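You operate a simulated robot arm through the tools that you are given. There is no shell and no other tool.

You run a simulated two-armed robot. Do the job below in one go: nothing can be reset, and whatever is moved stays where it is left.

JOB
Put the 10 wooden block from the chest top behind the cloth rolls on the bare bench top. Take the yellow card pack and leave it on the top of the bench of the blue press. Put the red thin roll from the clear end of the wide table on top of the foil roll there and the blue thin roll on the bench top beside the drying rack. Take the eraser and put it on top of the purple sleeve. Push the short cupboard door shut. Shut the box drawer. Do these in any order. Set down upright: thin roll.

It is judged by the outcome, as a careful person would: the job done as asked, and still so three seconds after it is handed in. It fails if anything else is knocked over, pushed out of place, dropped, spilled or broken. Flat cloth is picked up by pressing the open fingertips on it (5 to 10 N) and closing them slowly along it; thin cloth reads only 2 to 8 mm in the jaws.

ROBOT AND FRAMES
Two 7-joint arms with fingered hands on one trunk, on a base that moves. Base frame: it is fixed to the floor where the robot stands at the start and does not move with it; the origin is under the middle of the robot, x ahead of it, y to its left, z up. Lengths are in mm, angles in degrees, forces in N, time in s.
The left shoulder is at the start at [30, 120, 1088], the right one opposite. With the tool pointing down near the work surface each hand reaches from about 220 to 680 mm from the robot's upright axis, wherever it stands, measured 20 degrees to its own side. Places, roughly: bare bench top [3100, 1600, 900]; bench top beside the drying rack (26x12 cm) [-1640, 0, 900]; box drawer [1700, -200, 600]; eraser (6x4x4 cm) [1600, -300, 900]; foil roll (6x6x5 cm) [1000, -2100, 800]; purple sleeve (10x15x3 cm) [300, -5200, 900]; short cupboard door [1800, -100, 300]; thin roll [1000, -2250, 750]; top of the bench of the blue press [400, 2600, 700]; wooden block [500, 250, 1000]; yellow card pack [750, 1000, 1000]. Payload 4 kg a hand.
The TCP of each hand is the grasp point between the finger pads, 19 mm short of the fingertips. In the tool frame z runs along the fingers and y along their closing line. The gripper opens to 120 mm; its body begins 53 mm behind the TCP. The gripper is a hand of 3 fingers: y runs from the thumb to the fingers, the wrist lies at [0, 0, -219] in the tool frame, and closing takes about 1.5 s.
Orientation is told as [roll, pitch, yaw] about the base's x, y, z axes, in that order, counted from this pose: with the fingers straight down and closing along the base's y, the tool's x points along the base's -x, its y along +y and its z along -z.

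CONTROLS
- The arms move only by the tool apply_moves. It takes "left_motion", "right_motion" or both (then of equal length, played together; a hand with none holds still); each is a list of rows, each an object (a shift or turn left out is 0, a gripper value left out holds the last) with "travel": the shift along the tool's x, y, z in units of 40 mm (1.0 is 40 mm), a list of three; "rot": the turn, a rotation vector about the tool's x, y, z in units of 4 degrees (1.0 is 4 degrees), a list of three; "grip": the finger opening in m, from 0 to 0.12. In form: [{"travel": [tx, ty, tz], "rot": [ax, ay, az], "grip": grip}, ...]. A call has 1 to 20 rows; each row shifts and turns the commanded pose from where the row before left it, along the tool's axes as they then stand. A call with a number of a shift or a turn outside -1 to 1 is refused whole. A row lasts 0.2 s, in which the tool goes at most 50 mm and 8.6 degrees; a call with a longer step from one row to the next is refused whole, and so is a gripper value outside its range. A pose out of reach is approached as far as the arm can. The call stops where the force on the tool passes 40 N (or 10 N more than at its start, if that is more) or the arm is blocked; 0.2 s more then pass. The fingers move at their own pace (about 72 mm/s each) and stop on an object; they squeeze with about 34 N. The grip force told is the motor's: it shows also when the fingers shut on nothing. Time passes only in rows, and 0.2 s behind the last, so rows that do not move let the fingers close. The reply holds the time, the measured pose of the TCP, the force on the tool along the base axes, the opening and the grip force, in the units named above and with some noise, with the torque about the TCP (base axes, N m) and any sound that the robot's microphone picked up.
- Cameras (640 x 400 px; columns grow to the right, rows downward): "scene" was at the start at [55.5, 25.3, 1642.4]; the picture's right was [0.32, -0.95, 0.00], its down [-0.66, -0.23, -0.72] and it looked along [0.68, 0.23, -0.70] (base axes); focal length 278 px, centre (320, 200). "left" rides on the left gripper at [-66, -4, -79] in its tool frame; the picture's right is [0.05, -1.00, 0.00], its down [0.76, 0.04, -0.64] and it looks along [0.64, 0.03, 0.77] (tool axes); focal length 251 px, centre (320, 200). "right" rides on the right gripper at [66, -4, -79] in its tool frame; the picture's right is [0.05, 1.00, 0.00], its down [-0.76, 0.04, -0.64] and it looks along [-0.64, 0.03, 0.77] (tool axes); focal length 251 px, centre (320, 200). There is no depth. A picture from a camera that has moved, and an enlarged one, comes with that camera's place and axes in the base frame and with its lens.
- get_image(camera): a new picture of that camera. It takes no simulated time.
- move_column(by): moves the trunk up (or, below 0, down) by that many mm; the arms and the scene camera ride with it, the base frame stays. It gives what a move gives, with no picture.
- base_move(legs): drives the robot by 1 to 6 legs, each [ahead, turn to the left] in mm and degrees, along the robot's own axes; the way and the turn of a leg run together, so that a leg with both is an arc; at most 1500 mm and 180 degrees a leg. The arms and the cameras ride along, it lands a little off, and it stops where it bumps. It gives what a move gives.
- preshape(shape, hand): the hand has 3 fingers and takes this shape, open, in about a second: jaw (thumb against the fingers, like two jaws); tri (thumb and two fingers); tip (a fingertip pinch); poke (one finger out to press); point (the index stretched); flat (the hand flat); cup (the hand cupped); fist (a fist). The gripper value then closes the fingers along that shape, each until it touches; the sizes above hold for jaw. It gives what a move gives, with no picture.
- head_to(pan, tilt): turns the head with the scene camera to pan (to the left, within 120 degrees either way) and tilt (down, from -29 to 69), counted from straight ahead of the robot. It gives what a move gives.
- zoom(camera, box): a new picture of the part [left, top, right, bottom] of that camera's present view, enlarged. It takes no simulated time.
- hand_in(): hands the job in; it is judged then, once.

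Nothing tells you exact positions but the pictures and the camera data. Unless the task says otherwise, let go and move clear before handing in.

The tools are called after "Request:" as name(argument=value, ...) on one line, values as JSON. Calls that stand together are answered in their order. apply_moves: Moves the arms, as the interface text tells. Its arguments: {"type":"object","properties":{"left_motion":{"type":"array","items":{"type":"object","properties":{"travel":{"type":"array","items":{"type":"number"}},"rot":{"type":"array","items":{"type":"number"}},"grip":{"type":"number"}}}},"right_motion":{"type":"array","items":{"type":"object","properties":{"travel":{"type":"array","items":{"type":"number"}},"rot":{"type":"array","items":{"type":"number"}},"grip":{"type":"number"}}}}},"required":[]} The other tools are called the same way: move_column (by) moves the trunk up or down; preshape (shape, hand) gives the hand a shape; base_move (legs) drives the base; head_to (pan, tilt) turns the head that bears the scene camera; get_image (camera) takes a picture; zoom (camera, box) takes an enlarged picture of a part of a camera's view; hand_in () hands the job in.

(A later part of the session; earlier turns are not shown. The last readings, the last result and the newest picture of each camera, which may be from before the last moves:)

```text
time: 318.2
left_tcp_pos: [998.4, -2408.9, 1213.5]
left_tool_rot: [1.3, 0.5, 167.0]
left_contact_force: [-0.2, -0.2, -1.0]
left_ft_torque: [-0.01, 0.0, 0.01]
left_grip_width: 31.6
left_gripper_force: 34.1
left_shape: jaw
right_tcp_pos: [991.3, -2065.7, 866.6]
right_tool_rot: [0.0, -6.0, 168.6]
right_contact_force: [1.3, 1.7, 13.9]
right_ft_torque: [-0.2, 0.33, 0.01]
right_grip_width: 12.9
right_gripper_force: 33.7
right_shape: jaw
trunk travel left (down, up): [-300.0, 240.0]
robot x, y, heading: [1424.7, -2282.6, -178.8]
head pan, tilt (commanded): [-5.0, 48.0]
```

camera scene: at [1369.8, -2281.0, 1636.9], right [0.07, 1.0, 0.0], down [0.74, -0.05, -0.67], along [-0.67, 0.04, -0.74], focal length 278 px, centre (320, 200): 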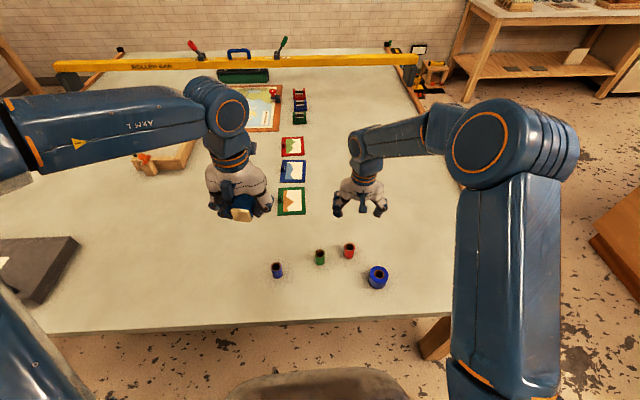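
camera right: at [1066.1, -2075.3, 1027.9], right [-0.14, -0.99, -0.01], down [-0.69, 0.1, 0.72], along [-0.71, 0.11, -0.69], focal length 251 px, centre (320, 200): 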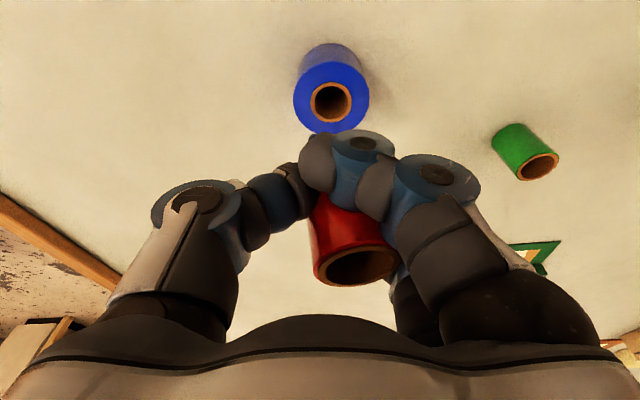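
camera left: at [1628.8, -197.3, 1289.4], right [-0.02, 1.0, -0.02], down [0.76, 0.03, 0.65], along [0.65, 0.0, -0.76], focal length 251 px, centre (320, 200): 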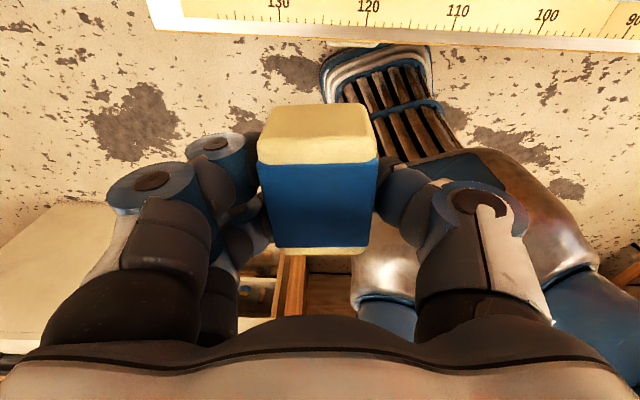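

Contact with the foil roll again, about 14 N. I'll ease off a touch and open only part way, then look.

Request:
apply_moves(right_motion=[{"travel": [-0.003, 0, -0.03]}, {"grip": 0.02}, {"grip": 0.026}, {}])

Request:
get_image(camera="right")

Request:
zoom(camera="scene", box=[350, 220, 430, 290])

```text
time: 319.2
left_tcp_pos: [997.4, -2409.0, 1213.4]
left_tool_rot: [1.2, 0.5, 166.9]
left_contact_force: [-0.1, -0.2, -1.2]
left_ft_torque: [0.01, 0.0, -0.01]
left_grip_width: 31.8
left_gripper_force: 34.2
left_shape: jaw
right_tcp_pos: [990.8, -2065.1, 867.3]
right_tool_rot: [0.0, -5.9, 168.8]
right_contact_force: [1.2, 0.4, 1.9]
right_ft_torque: [-0.06, 0.0, -0.02]
right_grip_width: 25.7
right_gripper_force: 0.0
right_shape: jaw
trunk travel left (down, up): [-300.0, 240.0]
robot x, y, heading: [1430.2, -2286.5, -178.8]
head pan, tilt (commanded): [-5.0, 48.0]
```

```text
taken
camera right: at [1063.1, -2075.8, 937.8], right [-0.14, -0.99, -0.01], down [-0.69, 0.1, 0.72], along [-0.71, 0.11, -0.7], focal length 251 px, centre (320, 200)
```

right: 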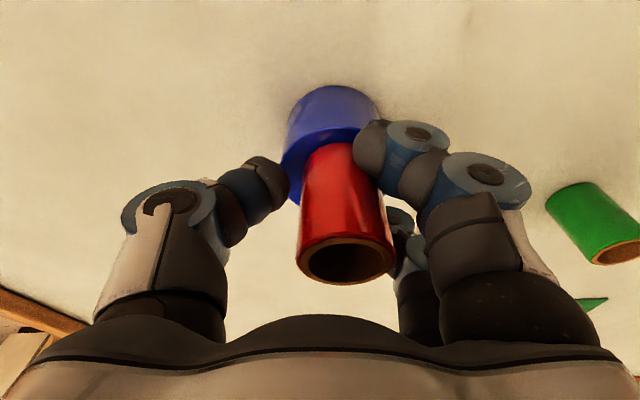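

```text
5.71 times, centred on (390, 255) of scene
camera zoom: at [1368.9, -2281.7, 1636.8], right [0.07, 1.0, 0.0], down [0.74, -0.05, -0.67], along [-0.67, 0.04, -0.74], focal length 1586 px, centre (-80, -114)
```

zoom: 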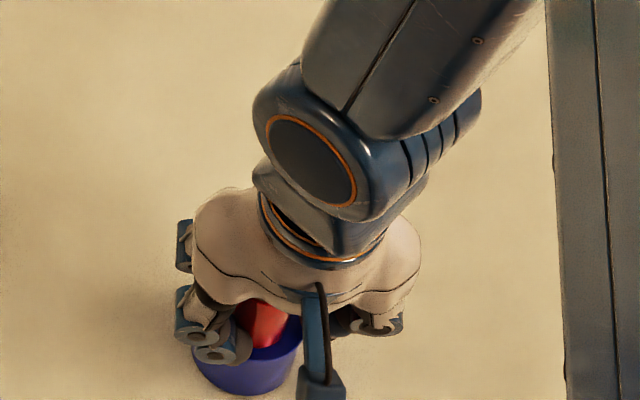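

The roll slipped back to the centre and now stands upright on the foil roll, only about 5 mm off axis. I'll open further in small steps.

Request:
apply_moves(right_motion=[{"grip": 0.03}, {"grip": 0.036}, {"grip": 0.042}, {"grip": 0.05}, {}])

Request:
get_image(camera="right")

```text
time: 320.4
left_tcp_pos: [997.4, -2408.9, 1212.4]
left_tool_rot: [1.2, 0.5, 167.1]
left_contact_force: [-0.1, 0.2, -0.6]
left_ft_torque: [-0.02, 0.03, -0.04]
left_grip_width: 31.8
left_gripper_force: 34.0
left_shape: jaw
right_tcp_pos: [991.0, -2065.6, 867.8]
right_tool_rot: [0.0, -5.9, 168.8]
right_contact_force: [0.7, 0.3, 1.4]
right_ft_torque: [-0.03, 0.01, 0.0]
right_grip_width: 49.7
right_gripper_force: 0.0
right_shape: jaw
trunk travel left (down, up): [-300.0, 240.0]
robot x, y, heading: [1429.9, -2288.9, -178.7]
head pan, tilt (commanded): [-5.0, 48.0]
```

```text
taken
camera right: at [1062.9, -2075.8, 938.0], right [-0.14, -0.99, -0.01], down [-0.69, 0.1, 0.72], along [-0.71, 0.11, -0.7], focal length 251 px, centre (320, 200)
```

right: 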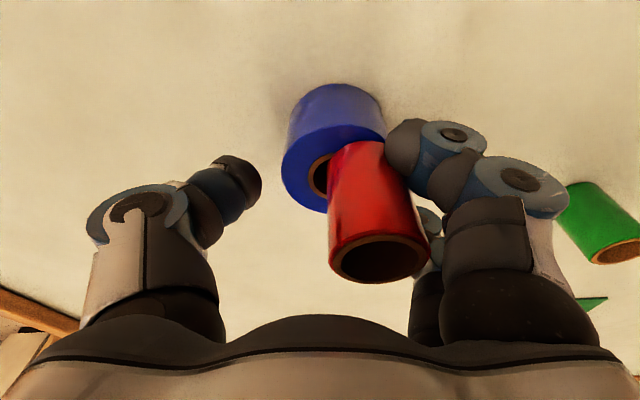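

The fingers are dragging the roll sideways as they open. I'll bring it back over the centre and, while opening further, move the hand so the two fingers stay still relative to the roll and only the thumb retreats.

Request:
apply_moves(right_motion=[{"travel": [-0.05, -0.165, 0]}, {"travel": [-0.05, -0.165, 0]}, {}])

Request:
get_image(camera="right")

```text
time: 321.2
left_tcp_pos: [998.2, -2409.2, 1213.0]
left_tool_rot: [1.2, 0.6, 167.0]
left_contact_force: [0.5, 1.0, -0.6]
left_ft_torque: [-0.02, -0.01, 0.01]
left_grip_width: 31.8
left_gripper_force: 34.3
left_shape: jaw
right_tcp_pos: [988.4, -2051.7, 868.3]
right_tool_rot: [0.0, -6.0, 168.7]
right_contact_force: [0.0, 0.1, 0.2]
right_ft_torque: [-0.03, 0.03, 0.0]
right_grip_width: 50.0
right_gripper_force: 0.0
right_shape: jaw
trunk travel left (down, up): [-300.0, 240.0]
robot x, y, heading: [1429.9, -2285.9, -178.7]
head pan, tilt (commanded): [-5.0, 48.0]
```

```text
taken
camera right: at [1061.5, -2061.3, 938.6], right [-0.14, -0.99, -0.01], down [-0.69, 0.1, 0.72], along [-0.71, 0.11, -0.7], focal length 251 px, centre (320, 200)
```

right: 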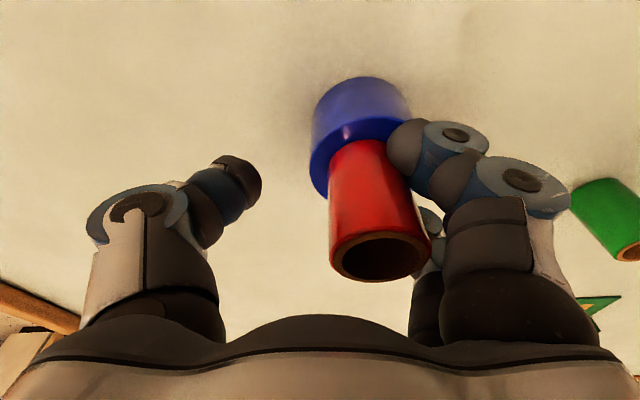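

Centred again. Now I'll open with the compensating motion so only the thumb moves away.

Request:
apply_moves(right_motion=[{"travel": [0, -0.125, 0], "grip": 0.06}, {"travel": [0, -0.125, 0], "grip": 0.07}, {"travel": [0, -0.125, 0], "grip": 0.08}, {}])

Request:
get_image(camera="right")

```text
time: 322.2
left_tcp_pos: [998.1, -2408.8, 1213.0]
left_tool_rot: [1.2, 0.6, 167.0]
left_contact_force: [0.0, 0.1, -0.6]
left_ft_torque: [0.01, -0.01, -0.01]
left_grip_width: 31.8
left_gripper_force: 34.2
left_shape: jaw
right_tcp_pos: [992.5, -2037.7, 868.3]
right_tool_rot: [0.0, -5.8, 168.7]
right_contact_force: [0.6, 0.5, -0.1]
right_ft_torque: [0.03, -0.01, 0.04]
right_grip_width: 79.6
right_gripper_force: 0.1
right_shape: jaw
trunk travel left (down, up): [-300.0, 240.0]
robot x, y, heading: [1427.7, -2288.5, -178.7]
head pan, tilt (commanded): [-5.0, 48.0]
```

```text
taken
camera right: at [1064.6, -2047.0, 939.3], right [-0.14, -0.99, -0.01], down [-0.69, 0.1, 0.72], along [-0.71, 0.11, -0.7], focal length 251 px, centre (320, 200)
```

right: 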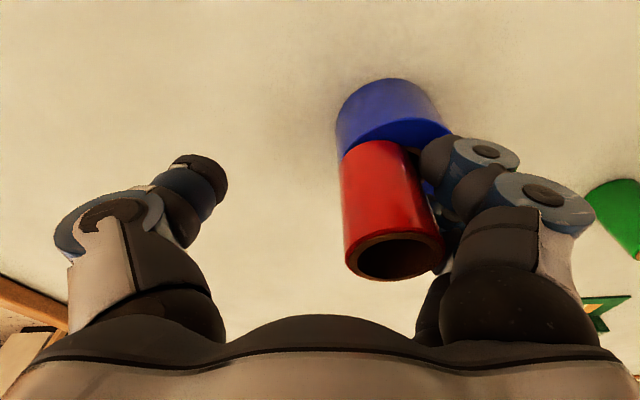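

A gap now shows between the roll and the fingers, and the roll is still on the foil roll. I'll open a little more without moving the hand, to confirm it stays.

Request:
apply_moves(right_motion=[{"grip": 0.09}, {"grip": 0.095}, {}])

Request:
zoom(camera="right", box=[300, 50, 520, 300])

Request:
zoom(camera="scene", box=[350, 220, 430, 290])

```text
time: 323.0
left_tcp_pos: [998.3, -2409.1, 1211.7]
left_tool_rot: [1.2, 0.6, 167.0]
left_contact_force: [-0.3, -0.7, -1.1]
left_ft_torque: [0.03, 0.01, 0.02]
left_grip_width: 31.6
left_gripper_force: 33.7
left_shape: jaw
right_tcp_pos: [991.9, -2035.8, 869.3]
right_tool_rot: [0.0, -5.8, 168.7]
right_contact_force: [-0.3, -0.1, -0.4]
right_ft_torque: [-0.03, -0.02, 0.02]
right_grip_width: 94.7
right_gripper_force: 0.2
right_shape: jaw
trunk travel left (down, up): [-300.0, 240.0]
robot x, y, heading: [1432.2, -2289.5, -178.9]
head pan, tilt (commanded): [-5.0, 48.0]
```

```text
1.60 times, centred on (410, 175) of right
camera zoom: at [1064.7, -2047.0, 939.2], right [-0.14, -0.99, -0.01], down [-0.69, 0.1, 0.72], along [-0.71, 0.11, -0.7], focal length 402 px, centre (176, 240)
```

zoom: 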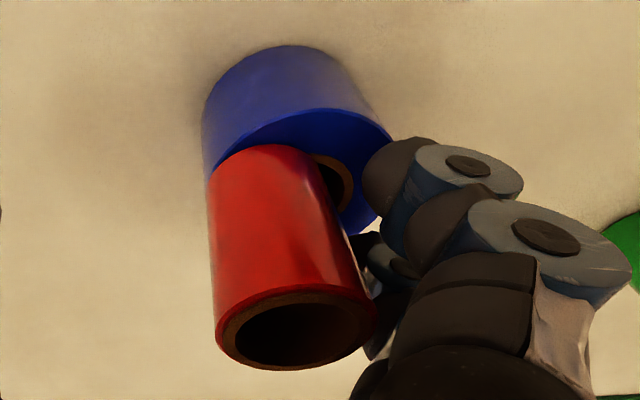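

```text
5.71 times, centred on (390, 255) of scene
camera zoom: at [1368.8, -2281.5, 1636.9], right [0.07, 1.0, 0.0], down [0.74, -0.05, -0.67], along [-0.67, 0.04, -0.74], focal length 1586 px, centre (-80, -114)
```

zoom: 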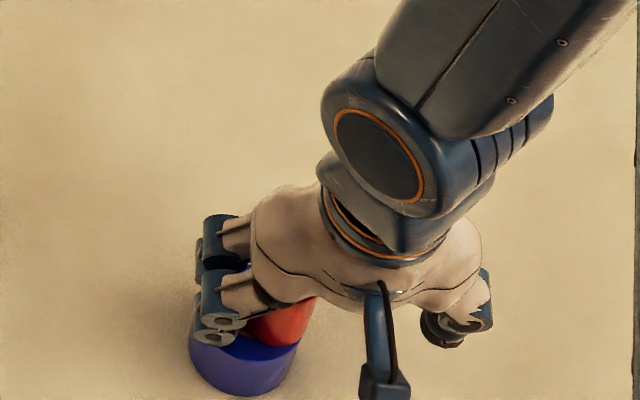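

The roll stays on the foil roll with its whole base inside the top and the fingers clear of it. I'll open fully and lift straight up.

Request:
apply_moves(right_motion=[{"grip": 0.105}, {"grip": 0.12}, {"grip": 0.12}, {"travel": [-0.02, 0, -0.2]}, {"travel": [-0.041, 0, -0.4]}, {"travel": [-0.08, 0, -0.8]}, {"travel": [-0.1, 0, -0.97]}, {"travel": [-0.1, 0, -0.97]}, {}])

Request:
get_image(camera="right")

Request:
zoom(camera="scene", box=[320, 200, 430, 300])

```text
time: 325.0
left_tcp_pos: [997.4, -2408.7, 1212.0]
left_tool_rot: [1.2, 0.6, 167.1]
left_contact_force: [0.0, 0.6, -1.2]
left_ft_torque: [-0.02, -0.04, 0.0]
left_grip_width: 31.5
left_gripper_force: 33.8
left_shape: jaw
right_tcp_pos: [992.2, -2039.1, 1002.5]
right_tool_rot: [0.0, -5.8, 168.7]
right_contact_force: [-0.4, -0.4, -0.2]
right_ft_torque: [0.01, 0.01, 0.0]
right_grip_width: 120.0
right_gripper_force: 0.1
right_shape: jaw
trunk travel left (down, up): [-300.0, 240.0]
robot x, y, heading: [1427.6, -2282.5, -178.6]
head pan, tilt (commanded): [-5.0, 48.0]
```

```text
taken
camera right: at [1064.6, -2048.8, 1072.9], right [-0.14, -0.99, -0.01], down [-0.69, 0.1, 0.72], along [-0.71, 0.11, -0.7], focal length 251 px, centre (320, 200)
```

right: 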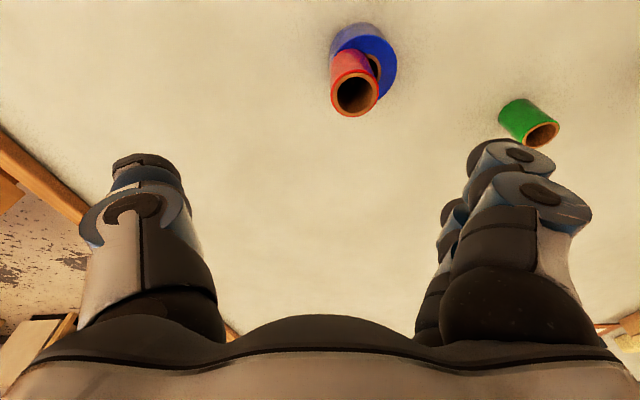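

```text
4.00 times, centred on (375, 250) of scene
camera zoom: at [1367.9, -2281.4, 1636.8], right [0.07, 1.0, 0.0], down [0.74, -0.05, -0.67], along [-0.67, 0.04, -0.74], focal length 1110 px, centre (100, 0)
```

zoom: 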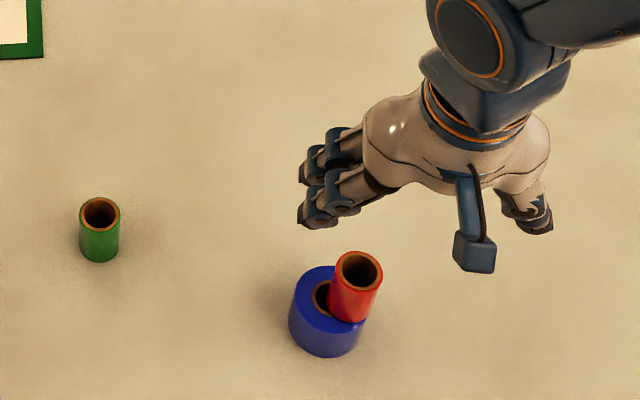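

The red roll stands upright on top of the foil roll. Next is the blue thin roll at about [944, -2391]. I'll move the left hand (with the eraser) out of the way and bring the right hand over the blue roll.

Request:
apply_moves(left_motion=[{"travel": [0.71, 0.8, 0]}, {"travel": [0.71, 0.8, 0]}, {"travel": [0.71, 0.8, 0]}, {"travel": [0.71, 0.8, 0]}, {}, {}], right_motion=[{"rot": [0, 0.735, 0]}, {"rot": [0, 0.735, 0]}, {}, {}, {}, {}])

Request:
apply_moves(right_motion=[{"travel": [0.072, 0.983, 0]}, {"travel": [0.072, 0.983, 0]}, {"travel": [0.072, 0.983, 0]}, {"travel": [0.072, 0.983, 0]}, {"travel": [0.072, 0.983, 0]}, {"travel": [0.072, 0.983, 0]}, {"travel": [0.072, 0.983, 0]}, {"travel": [0.072, 0.983, 0]}, {"travel": [0.072, 0.983, 0], "grip": 0.08}, {}, {}])

Request:
get_image(camera="right")

Request:
get_image(camera="scene")

```text
time: 326.4
left_tcp_pos: [1079.9, -2560.3, 1215.8]
left_tool_rot: [1.2, 0.4, 166.9]
left_contact_force: [-0.1, -0.5, -0.5]
left_ft_torque: [0.02, -0.01, 0.01]
left_grip_width: 31.7
left_gripper_force: 34.0
left_shape: jaw
right_tcp_pos: [992.2, -2038.7, 1002.7]
right_tool_rot: [0.0, 0.1, 168.7]
right_contact_force: [0.5, 0.4, 0.3]
right_ft_torque: [0.01, 0.01, 0.02]
right_grip_width: 120.2
right_gripper_force: 0.1
right_shape: jaw
trunk travel left (down, up): [-300.0, 240.0]
robot x, y, heading: [1426.9, -2287.4, -178.8]
head pan, tilt (commanded): [-5.0, 48.0]
```

```text
time: 328.8
left_tcp_pos: [1079.6, -2560.9, 1217.4]
left_tool_rot: [1.2, 0.5, 167.1]
left_contact_force: [-0.4, -0.1, -1.0]
left_ft_torque: [-0.04, -0.02, 0.04]
left_grip_width: 31.9
left_gripper_force: 33.9
left_shape: jaw
right_tcp_pos: [950.6, -2389.6, 1001.8]
right_tool_rot: [0.0, 0.0, 168.7]
right_contact_force: [0.3, -0.6, 0.5]
right_ft_torque: [-0.01, 0.01, -0.01]
right_grip_width: 80.4
right_gripper_force: 0.0
right_shape: jaw
trunk travel left (down, up): [-300.0, 240.0]
robot x, y, heading: [1429.9, -2284.5, -178.6]
head pan, tilt (commanded): [-5.0, 48.0]
```

```text
taken
camera right: at [1015.5, -2397.9, 1079.3], right [-0.14, -0.99, 0.0], down [-0.76, 0.11, 0.64], along [-0.64, 0.09, -0.77], focal length 251 px, centre (320, 200)
```

right: 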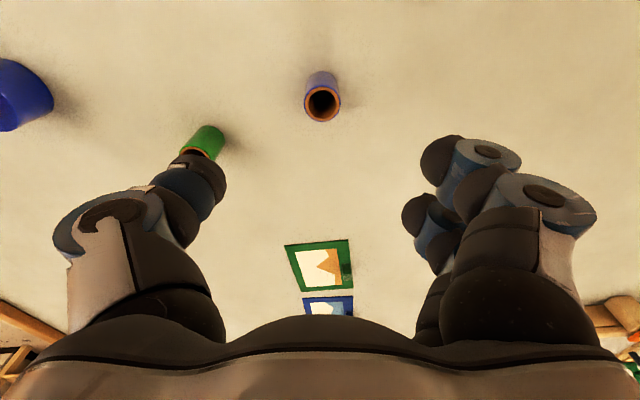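

```text
taken
camera scene: at [1368.8, -2282.3, 1636.9], right [0.07, 1.0, 0.0], down [0.74, -0.05, -0.67], along [-0.67, 0.04, -0.74], focal length 278 px, centre (320, 200)
```

scene: 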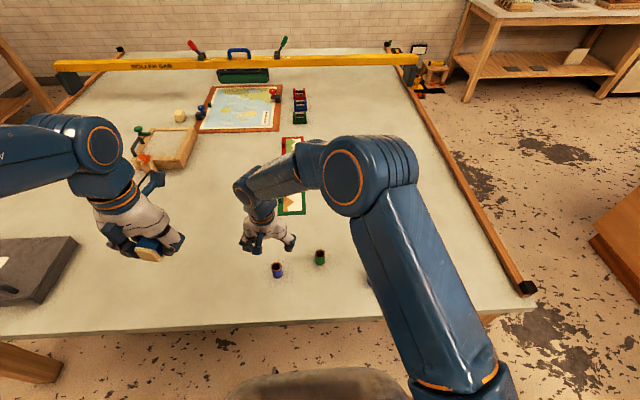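

The blue roll is at about [936, -2387]. I'll shift so it sits 4–5 mm towards the rear finger, the setting that released cleanly, and go down for a check.

Request:
apply_moves(right_motion=[{"travel": [-0.13, 0.01, 0.8]}, {"travel": [-0.13, 0, 0.8]}, {"travel": [0, 0, 0.77]}, {}])

Request:
zoom(camera="right", box=[240, 60, 440, 220])

```text
time: 329.8
left_tcp_pos: [1079.5, -2560.4, 1215.1]
left_tool_rot: [1.2, 0.6, 167.0]
left_contact_force: [0.7, 0.9, -0.9]
left_ft_torque: [0.01, 0.02, -0.01]
left_grip_width: 31.9
left_gripper_force: 33.8
left_shape: jaw
right_tcp_pos: [938.6, -2386.6, 905.3]
right_tool_rot: [-0.1, -0.2, 168.7]
right_contact_force: [-0.3, -0.7, -0.4]
right_ft_torque: [-0.02, 0.01, 0.01]
right_grip_width: 80.6
right_gripper_force: 0.0
right_shape: jaw
trunk travel left (down, up): [-300.0, 240.0]
robot x, y, heading: [1428.5, -2285.9, -178.9]
head pan, tilt (commanded): [-5.0, 48.0]
```

```text
2.50 times, centred on (340, 140) of right
camera zoom: at [1003.5, -2395.3, 983.7], right [-0.14, -0.99, 0.0], down [-0.76, 0.11, 0.64], along [-0.64, 0.09, -0.76], focal length 629 px, centre (270, 350)
```

zoom: 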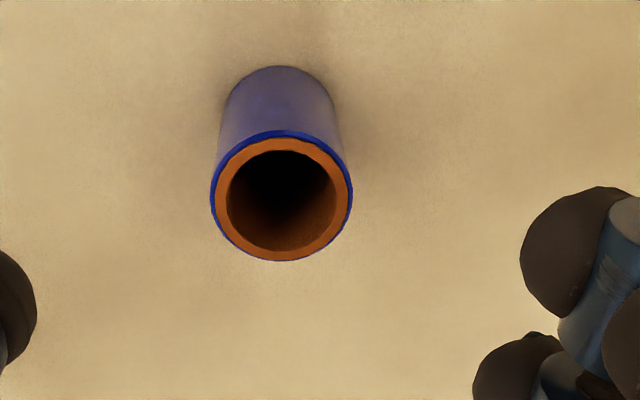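

It needs 2 mm in each direction. I'll correct, go down and close.

Request:
apply_moves(right_motion=[{"travel": [0.05, 0.05, 0.65]}, {"travel": [0, 0, 0.65]}, {"travel": [0, 0, 0.65]}, {}, {"grip": 0.06}, {"grip": 0.045}, {"grip": 0.035}, {"grip": 0.028}, {"grip": 0.02}, {}])

Request:
zoom(camera="right", box=[220, 90, 460, 290])

```text
time: 332.0
left_tcp_pos: [1079.9, -2560.3, 1216.2]
left_tool_rot: [1.2, 0.5, 167.0]
left_contact_force: [0.1, -0.2, -0.2]
left_ft_torque: [0.03, -0.01, 0.0]
left_grip_width: 31.6
left_gripper_force: 34.1
left_shape: jaw
right_tcp_pos: [940.2, -2388.7, 828.4]
right_tool_rot: [0.0, 0.1, 168.7]
right_contact_force: [0.5, 0.3, 3.1]
right_ft_torque: [-0.04, 0.02, 0.06]
right_grip_width: 15.1
right_gripper_force: 34.1
right_shape: jaw
trunk travel left (down, up): [-300.0, 240.0]
robot x, y, heading: [1428.8, -2285.8, -178.7]
head pan, tilt (commanded): [-5.0, 48.0]
```

```text
2.00 times, centred on (340, 190) of right
camera zoom: at [1006.0, -2396.8, 906.9], right [-0.14, -0.99, 0.0], down [-0.76, 0.11, 0.64], along [-0.64, 0.09, -0.76], focal length 503 px, centre (280, 220)
```

zoom: 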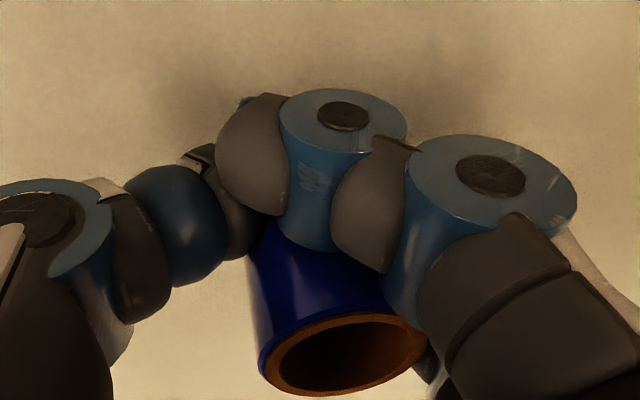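

The blue roll is gripped. I'll lift it and check that it's secure and roughly upright.

Request:
apply_moves(right_motion=[{"travel": [0, 0, -0.4]}, {"travel": [0, 0, -0.8]}, {"travel": [0, 0, -1]}, {"travel": [0, 0, -1]}, {"travel": [0, 0, -1]}, {"travel": [0, 0, -1]}, {"travel": [0, 0, -1]}, {"travel": [0, 0, -1]}, {}])

Request:
get_image(camera="right")

Request:
get_image(camera="scene")

```text
time: 334.0
left_tcp_pos: [1079.8, -2558.9, 1216.1]
left_tool_rot: [1.2, 0.6, 167.0]
left_contact_force: [0.9, 0.2, -1.0]
left_ft_torque: [0.0, 0.0, -0.01]
left_grip_width: 31.9
left_gripper_force: 34.0
left_shape: jaw
right_tcp_pos: [940.2, -2392.4, 1120.0]
right_tool_rot: [0.1, 0.0, 168.7]
right_contact_force: [-0.2, 0.8, 0.1]
right_ft_torque: [0.03, -0.04, 0.0]
right_grip_width: 14.5
right_gripper_force: 34.3
right_shape: jaw
trunk travel left (down, up): [-300.0, 240.0]
robot x, y, heading: [1431.6, -2286.9, -179.1]
head pan, tilt (commanded): [-5.0, 48.0]
```

```text
taken
camera right: at [1005.5, -2400.7, 1197.2], right [-0.14, -0.99, 0.0], down [-0.76, 0.11, 0.64], along [-0.64, 0.09, -0.77], focal length 251 px, centre (320, 200)
```

right: 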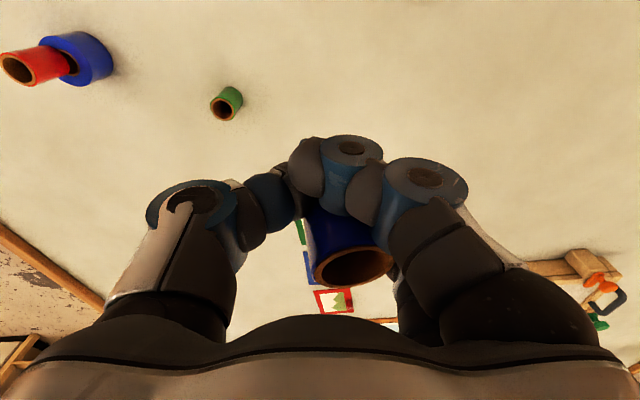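

```text
taken
camera scene: at [1368.3, -2281.8, 1636.8], right [0.07, 1.0, 0.0], down [0.74, -0.05, -0.67], along [-0.67, 0.04, -0.74], focal length 278 px, centre (320, 200)
```

scene: 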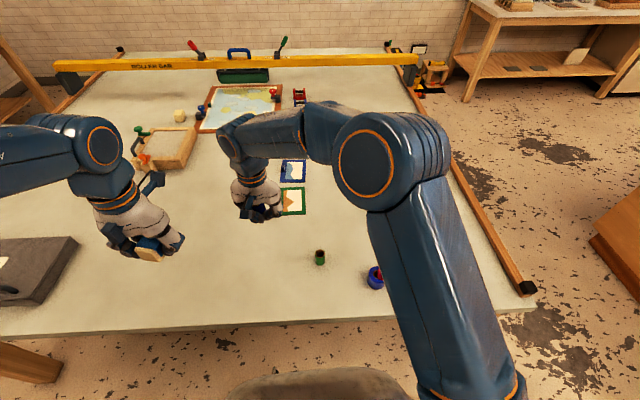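

Both objects are held well. I'll tuck the right hand in, turn left to face the far bench and head round the table's end towards the purple sleeve.

Request:
apply_moves(right_motion=[{"travel": [0.2575, -0.944, -0.094]}, {"travel": [0.2575, -0.944, -0.094]}, {"travel": [0.2575, -0.944, -0.094]}, {"travel": [0.2575, -0.944, -0.094]}, {"travel": [0.2575, -0.944, -0.094]}, {"travel": [0.2575, -0.944, -0.094]}, {"travel": [0.2575, -0.944, -0.094]}, {"travel": [0.2575, -0.944, -0.094]}, {}])

Request:
base_move(legs=[[-120, 0]])

Request:
base_move(legs=[[0, 40]])

Request:
base_move(legs=[[0, 40]])

Request:
head_to(pan=0, tilt=25)

Request:
get_image(camera="scene")

```text
time: 336.0
left_tcp_pos: [1079.3, -2560.7, 1215.9]
left_tool_rot: [1.2, 0.5, 167.0]
left_contact_force: [-0.6, 0.1, -0.4]
left_ft_torque: [0.02, 0.0, 0.0]
left_grip_width: 31.7
left_gripper_force: 34.5
left_shape: jaw
right_tcp_pos: [1078.8, -2110.3, 1148.2]
right_tool_rot: [-0.1, 0.0, 168.7]
right_contact_force: [0.2, 0.5, 0.6]
right_ft_torque: [-0.01, -0.03, 0.02]
right_grip_width: 14.8
right_gripper_force: 34.0
right_shape: jaw
trunk travel left (down, up): [-300.0, 240.0]
robot x, y, heading: [1428.0, -2282.2, -178.8]
head pan, tilt (commanded): [-5.0, 48.0]
```

```text
time: 337.2
left_tcp_pos: [1201.3, -2557.7, 1216.7]
left_tool_rot: [1.1, 0.5, 167.2]
left_contact_force: [-0.5, -0.1, -1.0]
left_ft_torque: [0.0, 0.02, -0.02]
left_grip_width: 31.9
left_gripper_force: 33.6
left_shape: jaw
right_tcp_pos: [1200.3, -2108.4, 1148.0]
right_tool_rot: [0.1, -0.1, 168.7]
right_contact_force: [0.6, -0.8, -0.6]
right_ft_torque: [0.01, 0.0, -0.01]
right_grip_width: 14.4
right_gripper_force: 33.9
right_shape: jaw
trunk travel left (down, up): [-300.0, 240.0]
robot x, y, heading: [1549.4, -2283.6, -178.4]
head pan, tilt (commanded): [-5.0, 48.0]
```

```text
time: 339.4
left_tcp_pos: [1454.6, -2719.4, 1216.4]
left_tool_rot: [1.1, 0.6, -153.2]
left_contact_force: [0.9, 0.5, -1.7]
left_ft_torque: [0.04, -0.01, 0.0]
left_grip_width: 31.4
left_gripper_force: 33.9
left_shape: jaw
right_tcp_pos: [1166.9, -2373.1, 1146.4]
right_tool_rot: [0.1, 0.0, -151.6]
right_contact_force: [1.0, -0.3, -1.2]
right_ft_torque: [0.0, 0.0, 0.01]
right_grip_width: 14.5
right_gripper_force: 34.3
right_shape: jaw
trunk travel left (down, up): [-300.0, 240.0]
robot x, y, heading: [1525.8, -2253.9, -138.7]
head pan, tilt (commanded): [-5.0, 48.0]
```

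```text
time: 341.7
left_tcp_pos: [1773.2, -2655.0, 1216.9]
left_tool_rot: [1.3, 0.4, -112.7]
left_contact_force: [-0.2, 0.8, -0.7]
left_ft_torque: [0.0, 0.0, 0.03]
left_grip_width: 31.4
left_gripper_force: 34.0
left_shape: jaw
right_tcp_pos: [1329.6, -2579.3, 1148.0]
right_tool_rot: [0.0, -0.2, -111.1]
right_contact_force: [-1.0, 0.6, 0.2]
right_ft_torque: [0.0, 0.0, 0.02]
right_grip_width: 14.2
right_gripper_force: 34.1
right_shape: jaw
trunk travel left (down, up): [-300.0, 240.0]
robot x, y, heading: [1483.6, -2251.7, -98.6]
head pan, tilt (commanded): [-5.0, 48.0]
```

```text
time: 342.6
left_tcp_pos: [1771.5, -2656.2, 1216.9]
left_tool_rot: [1.3, 0.4, -112.8]
left_contact_force: [-0.7, -0.2, -0.5]
left_ft_torque: [-0.02, 0.01, 0.0]
left_grip_width: 31.9
left_gripper_force: 34.0
left_shape: jaw
right_tcp_pos: [1328.7, -2580.3, 1147.9]
right_tool_rot: [0.1, -0.1, -111.1]
right_contact_force: [-0.6, 0.6, 0.3]
right_ft_torque: [0.01, -0.05, 0.02]
right_grip_width: 14.3
right_gripper_force: 34.1
right_shape: jaw
trunk travel left (down, up): [-300.0, 240.0]
robot x, y, heading: [1487.3, -2253.4, -98.8]
head pan, tilt (commanded): [0.0, 25.0]
```

```text
taken
camera scene: at [1470.1, -2325.3, 1671.6], right [-0.99, 0.15, 0.0], down [0.07, 0.42, -0.91], along [-0.14, -0.9, -0.42], focal length 278 px, centre (320, 200)
```

scene: 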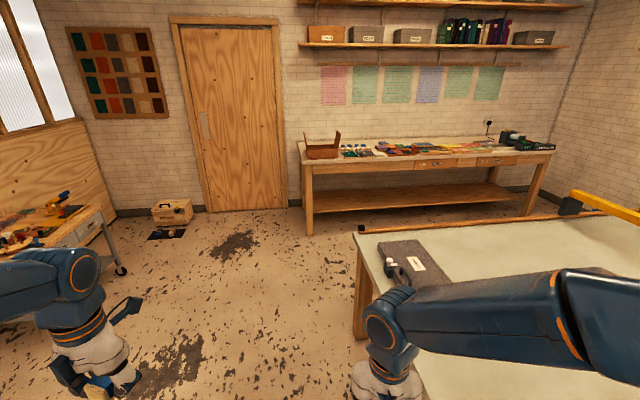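

The far bench runs from x≈1200 to -1500, with its front edge near y≈-4900. I'll zoom in on its top to find the purple sleeve.

Request:
zoom(camera="scene", box=[290, 115, 570, 215])

Request:
zoom(camera="scene", box=[330, 130, 450, 175])

```text
2.29 times, centred on (430, 165) of scene
camera zoom: at [1470.1, -2325.3, 1671.6], right [-0.99, 0.15, 0.0], down [0.07, 0.42, -0.91], along [-0.14, -0.9, -0.42], focal length 634 px, centre (69, 280)
```

zoom: 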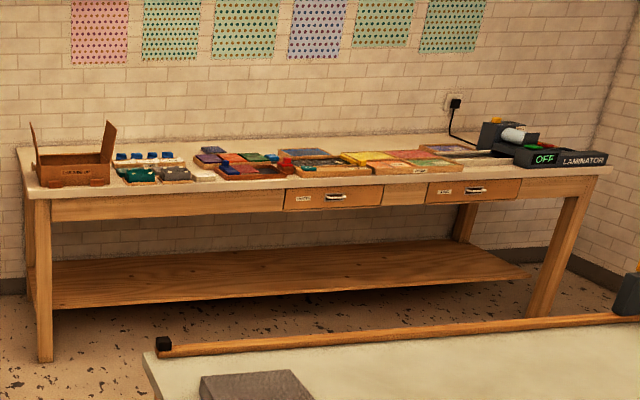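

```text
5.33 times, centred on (390, 152) of scene
camera zoom: at [1470.1, -2325.3, 1671.6], right [-0.99, 0.15, 0.0], down [0.07, 0.42, -0.91], along [-0.14, -0.9, -0.42], focal length 1480 px, centre (-53, 453)
```

zoom: 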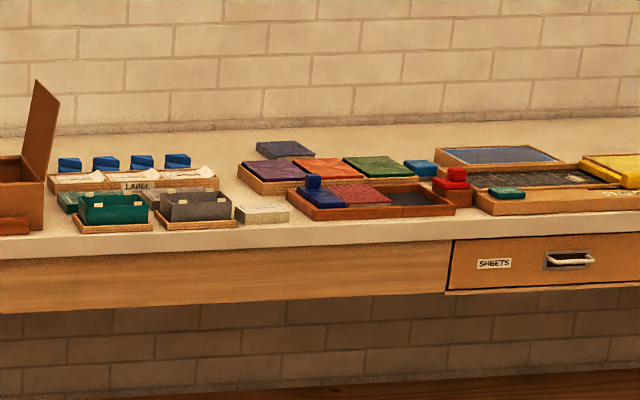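

The purple sleeve lies in a tray with an orange and a green one, at about [355, -5180]. I'll drive down past the table's end and round to the bench in front of it.

Request:
base_move(legs=[[0, 8]])

Request:
base_move(legs=[[1450, 0]])

Request:
base_move(legs=[[400, 0]])

Request:
base_move(legs=[[0, -38]])

Request:
base_move(legs=[[0, -38]])

Request:
get_image(camera="scene")

```text
time: 343.6
left_tcp_pos: [1826.2, -2611.7, 1216.4]
left_tool_rot: [1.3, 0.5, -104.6]
left_contact_force: [1.4, 1.0, -0.9]
left_ft_torque: [-0.01, 0.02, -0.01]
left_grip_width: 31.3
left_gripper_force: 33.8
left_shape: jaw
right_tcp_pos: [1378.5, -2600.4, 1147.8]
right_tool_rot: [0.0, -0.1, -103.2]
right_contact_force: [-1.5, 0.7, -0.6]
right_ft_torque: [-0.01, 0.0, -0.01]
right_grip_width: 14.4
right_gripper_force: 33.9
right_shape: jaw
trunk travel left (down, up): [-300.0, 240.0]
robot x, y, heading: [1479.7, -2251.0, -91.1]
head pan, tilt (commanded): [0.0, 25.0]
```

```text
time: 350.8
left_tcp_pos: [1811.4, -4050.8, 1216.0]
left_tool_rot: [1.2, 0.5, -104.4]
left_contact_force: [-0.5, -0.6, -1.4]
left_ft_torque: [0.01, 0.0, 0.0]
left_grip_width: 31.4
left_gripper_force: 33.9
left_shape: jaw
right_tcp_pos: [1361.0, -4039.4, 1147.1]
right_tool_rot: [0.0, 0.0, -102.8]
right_contact_force: [0.6, 0.1, 0.3]
right_ft_torque: [0.04, 0.0, 0.03]
right_grip_width: 14.0
right_gripper_force: 34.2
right_shape: jaw
trunk travel left (down, up): [-300.0, 240.0]
robot x, y, heading: [1458.3, -3692.7, -90.5]
head pan, tilt (commanded): [0.0, 25.0]
```

```text
time: 353.3
left_tcp_pos: [1805.1, -4453.8, 1215.6]
left_tool_rot: [1.3, 0.5, -104.5]
left_contact_force: [-0.6, -0.4, -0.6]
left_ft_torque: [0.03, -0.02, 0.01]
left_grip_width: 31.6
left_gripper_force: 33.8
left_shape: jaw
right_tcp_pos: [1355.5, -4440.8, 1147.4]
right_tool_rot: [-0.2, 0.0, -103.0]
right_contact_force: [-0.1, 0.0, -1.2]
right_ft_torque: [-0.03, 0.02, -0.03]
right_grip_width: 14.2
right_gripper_force: 33.9
right_shape: jaw
trunk travel left (down, up): [-300.0, 240.0]
robot x, y, heading: [1455.1, -4092.8, -91.0]
head pan, tilt (commanded): [0.0, 25.0]
```

```text
time: 355.4
left_tcp_pos: [1512.7, -4591.1, 1215.9]
left_tool_rot: [1.3, 0.5, -142.3]
left_contact_force: [0.2, -1.0, -0.5]
left_ft_torque: [0.02, 0.0, -0.04]
left_grip_width: 31.3
left_gripper_force: 33.9
left_shape: jaw
right_tcp_pos: [1165.7, -4306.9, 1148.2]
right_tool_rot: [0.0, 0.0, -140.6]
right_contact_force: [0.0, -0.6, -0.2]
right_ft_torque: [0.01, -0.02, -0.01]
right_grip_width: 14.3
right_gripper_force: 34.5
right_shape: jaw
trunk travel left (down, up): [-300.0, 240.0]
robot x, y, heading: [1485.5, -4120.6, -128.5]
head pan, tilt (commanded): [0.0, 25.0]
```

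```text
time: 357.6
left_tcp_pos: [1212.5, -4506.8, 1216.2]
left_tool_rot: [1.1, 0.4, 179.5]
left_contact_force: [0.4, 0.0, -0.4]
left_ft_torque: [0.04, 0.01, -0.03]
left_grip_width: 31.4
left_gripper_force: 33.9
left_shape: jaw
right_tcp_pos: [1113.8, -4068.5, 1148.9]
right_tool_rot: [-0.2, -0.1, -178.9]
right_contact_force: [0.8, -0.1, -0.4]
right_ft_torque: [0.02, 0.0, -0.01]
right_grip_width: 14.3
right_gripper_force: 34.0
right_shape: jaw
trunk travel left (down, up): [-300.0, 240.0]
robot x, y, heading: [1488.0, -4154.6, -167.0]
head pan, tilt (commanded): [0.0, 25.0]
```

```text
taken
camera scene: at [1419.3, -4173.5, 1671.7], right [-0.22, 0.97, 0.0], down [0.41, 0.1, -0.91], along [-0.88, -0.2, -0.42], focal length 278 px, centre (320, 200)
```

scene: 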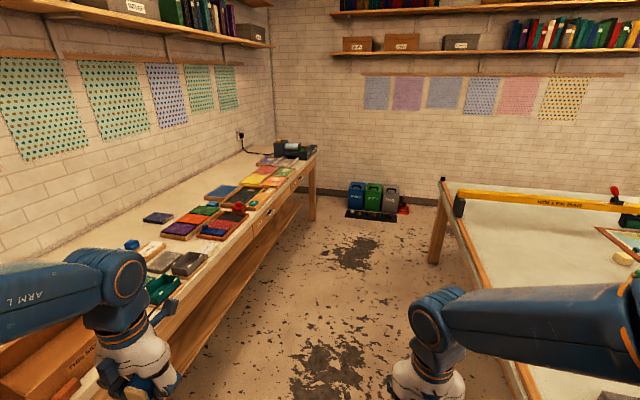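

The aisle between the table and the bench is clear, and the purple sleeve shows in its tray. I'll drive along to it and turn to face the bench.

Request:
base_move(legs=[[1270, 0]])

Request:
base_move(legs=[[0, 38]])

Request:
base_move(legs=[[0, 38]])

Request:
head_to(pan=10, tilt=45)

Request:
get_image(camera="scene")

```text
time: 364.0
left_tcp_pos: [-25.8, -4795.3, 1216.6]
left_tool_rot: [1.2, 0.6, 179.8]
left_contact_force: [-0.3, -0.8, -0.6]
left_ft_torque: [-0.01, -0.01, -0.03]
left_grip_width: 31.5
left_gripper_force: 33.5
left_shape: jaw
right_tcp_pos: [-124.8, -4356.4, 1148.2]
right_tool_rot: [0.0, 0.1, -178.6]
right_contact_force: [0.6, -0.7, -0.1]
right_ft_torque: [0.0, 0.03, -0.02]
right_grip_width: 14.0
right_gripper_force: 33.5
right_shape: jaw
trunk travel left (down, up): [-300.0, 240.0]
robot x, y, heading: [251.8, -4440.8, -166.7]
head pan, tilt (commanded): [0.0, 25.0]
```

```text
time: 366.2
left_tcp_pos: [250.4, -4892.1, 1216.5]
left_tool_rot: [1.3, 0.5, -142.2]
left_contact_force: [0.4, 0.0, -0.6]
left_ft_torque: [0.03, -0.01, 0.02]
left_grip_width: 31.3
left_gripper_force: 34.5
left_shape: jaw
right_tcp_pos: [-98.4, -4608.3, 1147.6]
right_tool_rot: [0.0, 0.0, -140.6]
right_contact_force: [-0.9, -0.1, 0.2]
right_ft_torque: [-0.03, -0.01, 0.0]
right_grip_width: 14.1
right_gripper_force: 33.7
right_shape: jaw
trunk travel left (down, up): [-300.0, 240.0]
robot x, y, heading: [223.0, -4417.8, -129.0]
head pan, tilt (commanded): [0.0, 25.0]
```

```text
time: 368.4
left_tcp_pos: [541.6, -4770.6, 1217.7]
left_tool_rot: [1.3, 0.6, -103.3]
left_contact_force: [0.0, 0.4, -0.7]
left_ft_torque: [-0.01, -0.01, 0.01]
left_grip_width: 31.2
left_gripper_force: 33.7
left_shape: jaw
right_tcp_pos: [91.5, -4767.6, 1148.2]
right_tool_rot: [0.2, -0.2, -101.6]
right_contact_force: [-1.0, -0.2, -0.5]
right_ft_torque: [0.0, -0.01, -0.02]
right_grip_width: 13.7
right_gripper_force: 33.5
right_shape: jaw
trunk travel left (down, up): [-300.0, 240.0]
robot x, y, heading: [187.0, -4419.7, -90.2]
head pan, tilt (commanded): [0.0, 25.0]
```

```text
time: 369.3
left_tcp_pos: [541.3, -4771.6, 1215.4]
left_tool_rot: [1.2, 0.5, -103.3]
left_contact_force: [-1.0, -0.9, -0.5]
left_ft_torque: [0.0, 0.0, 0.03]
left_grip_width: 31.2
left_gripper_force: 34.3
left_shape: jaw
right_tcp_pos: [92.5, -4769.1, 1147.3]
right_tool_rot: [0.0, 0.0, -101.7]
right_contact_force: [-0.5, 0.3, -0.9]
right_ft_torque: [0.0, -0.04, 0.03]
right_grip_width: 13.9
right_gripper_force: 33.9
right_shape: jaw
trunk travel left (down, up): [-300.0, 240.0]
robot x, y, heading: [189.5, -4420.1, -90.2]
head pan, tilt (commanded): [10.0, 45.0]
```

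```text
taken
camera scene: at [200.1, -4482.4, 1641.1], right [-0.99, -0.17, 0.0], down [-0.12, 0.7, -0.71], along [0.12, -0.7, -0.71], focal length 278 px, centre (320, 200)
```

scene: 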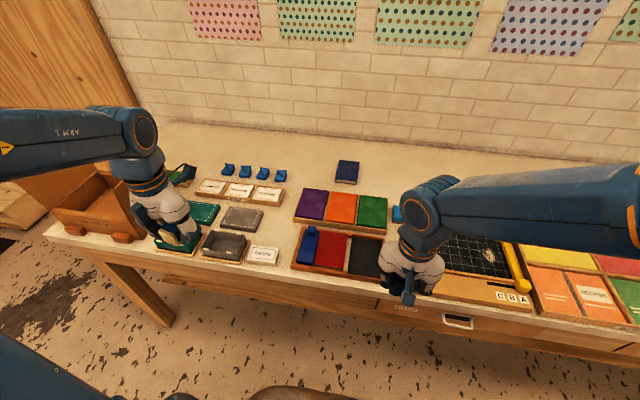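

I'm facing the bench. I'll zoom in to tell the purple items apart.

Request:
zoom(camera="scene", box=[270, 150, 430, 290])

Request:
zoom(camera="scene", box=[100, 140, 300, 290])

```text
2.86 times, centred on (350, 220) of scene
camera zoom: at [200.1, -4482.4, 1641.1], right [-0.99, -0.17, 0.0], down [-0.12, 0.7, -0.71], along [0.12, -0.7, -0.71], focal length 793 px, centre (234, 143)
```

zoom: 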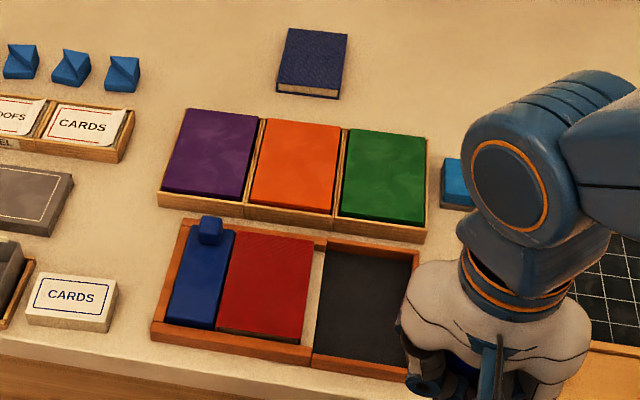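

```text
2.67 times, centred on (200, 215) of scene
camera zoom: at [200.1, -4482.4, 1641.1], right [-0.99, -0.17, 0.0], down [-0.12, 0.7, -0.71], along [0.12, -0.7, -0.71], focal length 740 px, centre (640, 160)
```

zoom: 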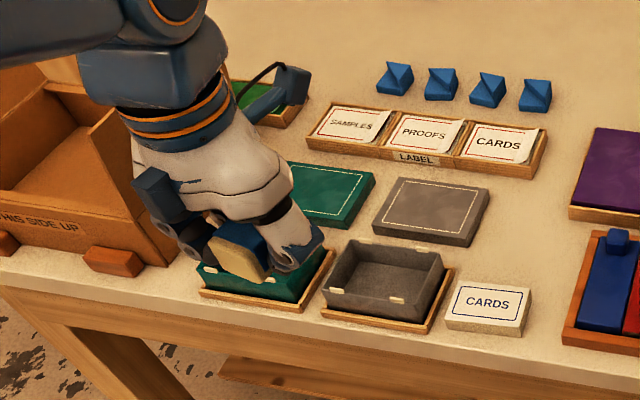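

The purple sleeve is the left one in the three-part tray, centred near [343, -5129]. I'll move 150 mm closer and bring the eraser over it with the left hand.

Request:
base_move(legs=[[150, 0]])

Request:
get_image(camera="scene")

Request:
get_image(camera="left")

```text
time: 370.6
left_tcp_pos: [541.3, -4920.4, 1215.7]
left_tool_rot: [1.1, 0.6, -103.2]
left_contact_force: [0.3, -0.4, -0.3]
left_ft_torque: [0.02, 0.01, 0.01]
left_grip_width: 31.2
left_gripper_force: 34.3
left_shape: jaw
right_tcp_pos: [94.0, -4917.5, 1147.9]
right_tool_rot: [0.0, 0.0, -101.7]
right_contact_force: [1.0, 0.8, -0.1]
right_ft_torque: [0.05, 0.02, 0.0]
right_grip_width: 13.9
right_gripper_force: 33.8
right_shape: jaw
trunk travel left (down, up): [-300.0, 240.0]
robot x, y, heading: [186.0, -4566.3, -90.0]
head pan, tilt (commanded): [10.0, 45.0]
```

```text
taken
camera scene: at [200.0, -4631.5, 1641.0], right [-0.99, -0.17, 0.0], down [-0.12, 0.7, -0.71], along [0.12, -0.7, -0.71], focal length 278 px, centre (320, 200)
```

scene: 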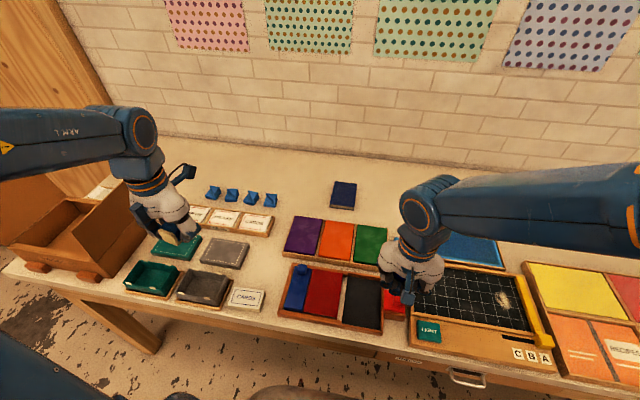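

```text
taken
camera left: at [521.5, -4984.3, 1293.0], right [-0.96, 0.28, -0.02], down [0.2, 0.73, 0.65], along [0.2, 0.62, -0.76], focal length 251 px, centre (320, 200)
```

left: 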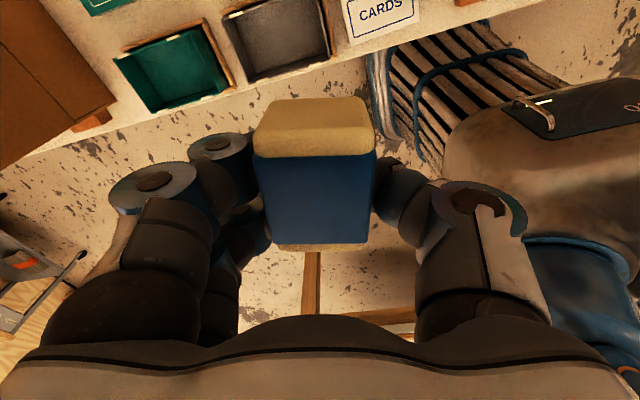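

I'll bring the eraser over the sleeve at about z=1100 and look from both cameras.

Request:
apply_moves(left_motion=[{"travel": [-0.8375, -0.42, 0.36]}, {"travel": [-0.8375, -0.42, 0.36]}, {"travel": [-0.8375, -0.42, 0.36]}, {"travel": [-0.8375, -0.42, 0.36]}, {"travel": [-0.8375, -0.42, 0.36]}, {"travel": [-0.8375, -0.42, 0.36]}, {"travel": [-0.8375, -0.42, 0.36]}, {"travel": [-0.8375, -0.42, 0.36]}, {}])

Request:
get_image(camera="left")

Request:
get_image(camera="scene")

```text
time: 372.6
left_tcp_pos: [354.8, -5147.8, 1094.4]
left_tool_rot: [1.2, 0.5, -103.2]
left_contact_force: [0.9, 0.0, -0.1]
left_ft_torque: [-0.04, 0.02, -0.03]
left_grip_width: 31.2
left_gripper_force: 34.0
left_shape: jaw
right_tcp_pos: [93.5, -4915.6, 1148.6]
right_tool_rot: [0.0, -0.1, -101.7]
right_contact_force: [-0.9, -0.4, -0.5]
right_ft_torque: [0.01, 0.01, 0.0]
right_grip_width: 13.9
right_gripper_force: 34.2
right_shape: jaw
trunk travel left (down, up): [-300.0, 240.0]
robot x, y, heading: [187.3, -4564.9, -90.2]
head pan, tilt (commanded): [10.0, 45.0]
```

```text
taken
camera left: at [332.7, -5211.7, 1173.1], right [-0.96, 0.28, -0.02], down [0.2, 0.73, 0.65], along [0.2, 0.62, -0.76], focal length 251 px, centre (320, 200)
```

left: 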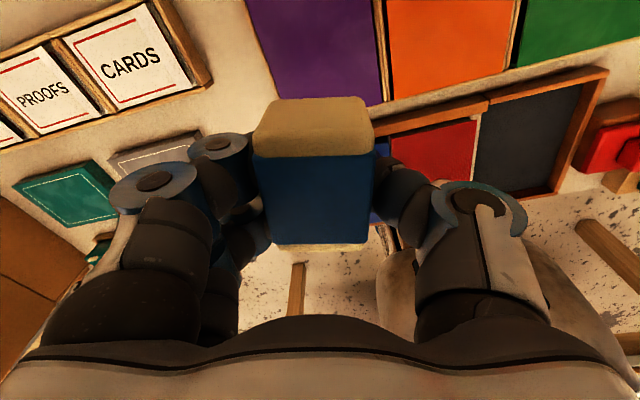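

```text
taken
camera scene: at [200.5, -4628.5, 1641.1], right [-0.99, -0.17, 0.0], down [-0.12, 0.7, -0.71], along [0.12, -0.7, -0.71], focal length 278 px, centre (320, 200)
```

scene: 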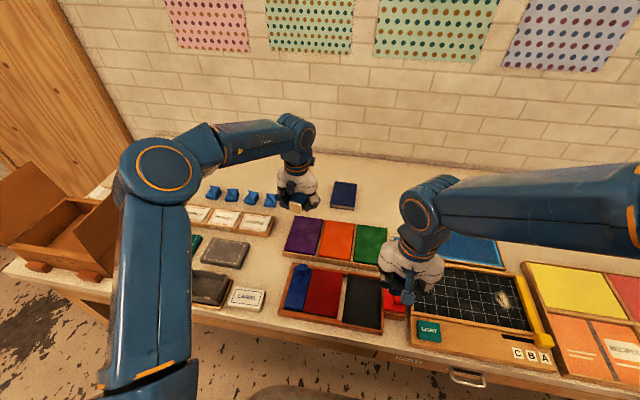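

The sleeve's top is at z≈907 and its centre near [352, -5181]. I'll shift 33 mm back over its centre and lower the eraser.

Request:
apply_moves(left_motion=[{"travel": [-0.82, 0.12, 0]}, {"travel": [0, 0, 1]}, {"travel": [0, 0, 1]}, {"travel": [0, 0, 1]}, {}])

Request:
get_image(camera="left")

Request:
zoom(camera="scene", box=[250, 160, 370, 270])

```text
time: 373.8
left_tcp_pos: [352.5, -5181.9, 973.2]
left_tool_rot: [1.2, 0.5, -103.2]
left_contact_force: [-0.3, -0.7, -0.3]
left_ft_torque: [0.0, -0.03, 0.02]
left_grip_width: 31.2
left_gripper_force: 34.2
left_shape: jaw
right_tcp_pos: [92.5, -4916.5, 1147.7]
right_tool_rot: [0.0, 0.1, -101.8]
right_contact_force: [-0.5, -0.5, 0.3]
right_ft_torque: [-0.05, 0.0, 0.0]
right_grip_width: 14.1
right_gripper_force: 33.3
right_shape: jaw
trunk travel left (down, up): [-300.0, 240.0]
robot x, y, heading: [192.6, -4566.5, -90.0]
head pan, tilt (commanded): [10.0, 45.0]
```

```text
taken
camera left: at [330.7, -5245.6, 1051.5], right [-0.96, 0.28, -0.02], down [0.2, 0.73, 0.65], along [0.2, 0.62, -0.76], focal length 251 px, centre (320, 200)
```

left: 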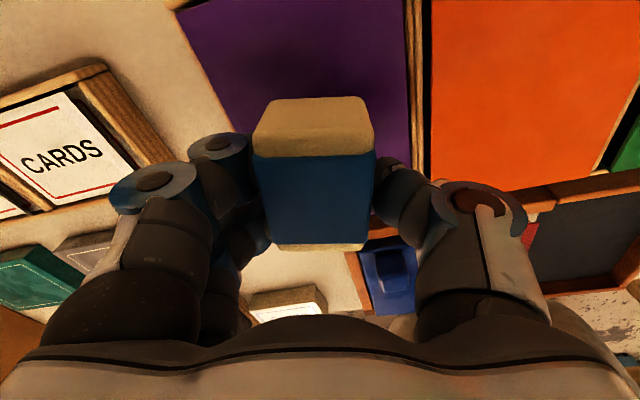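

```text
3.64 times, centred on (310, 215) of scene
camera zoom: at [199.4, -4629.2, 1641.1], right [-0.99, -0.17, 0.0], down [-0.12, 0.7, -0.71], along [0.12, -0.7, -0.71], focal length 1009 px, centre (356, 146)
```

zoom: 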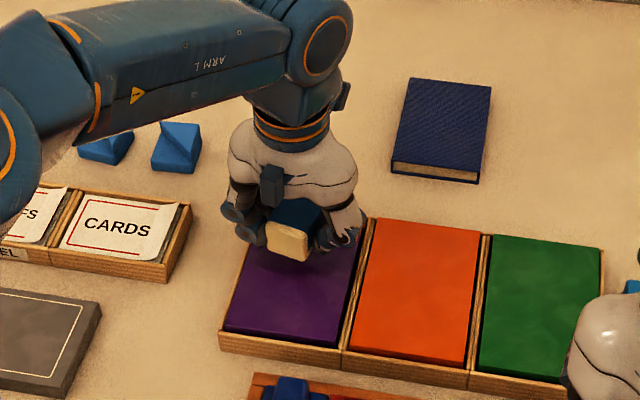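

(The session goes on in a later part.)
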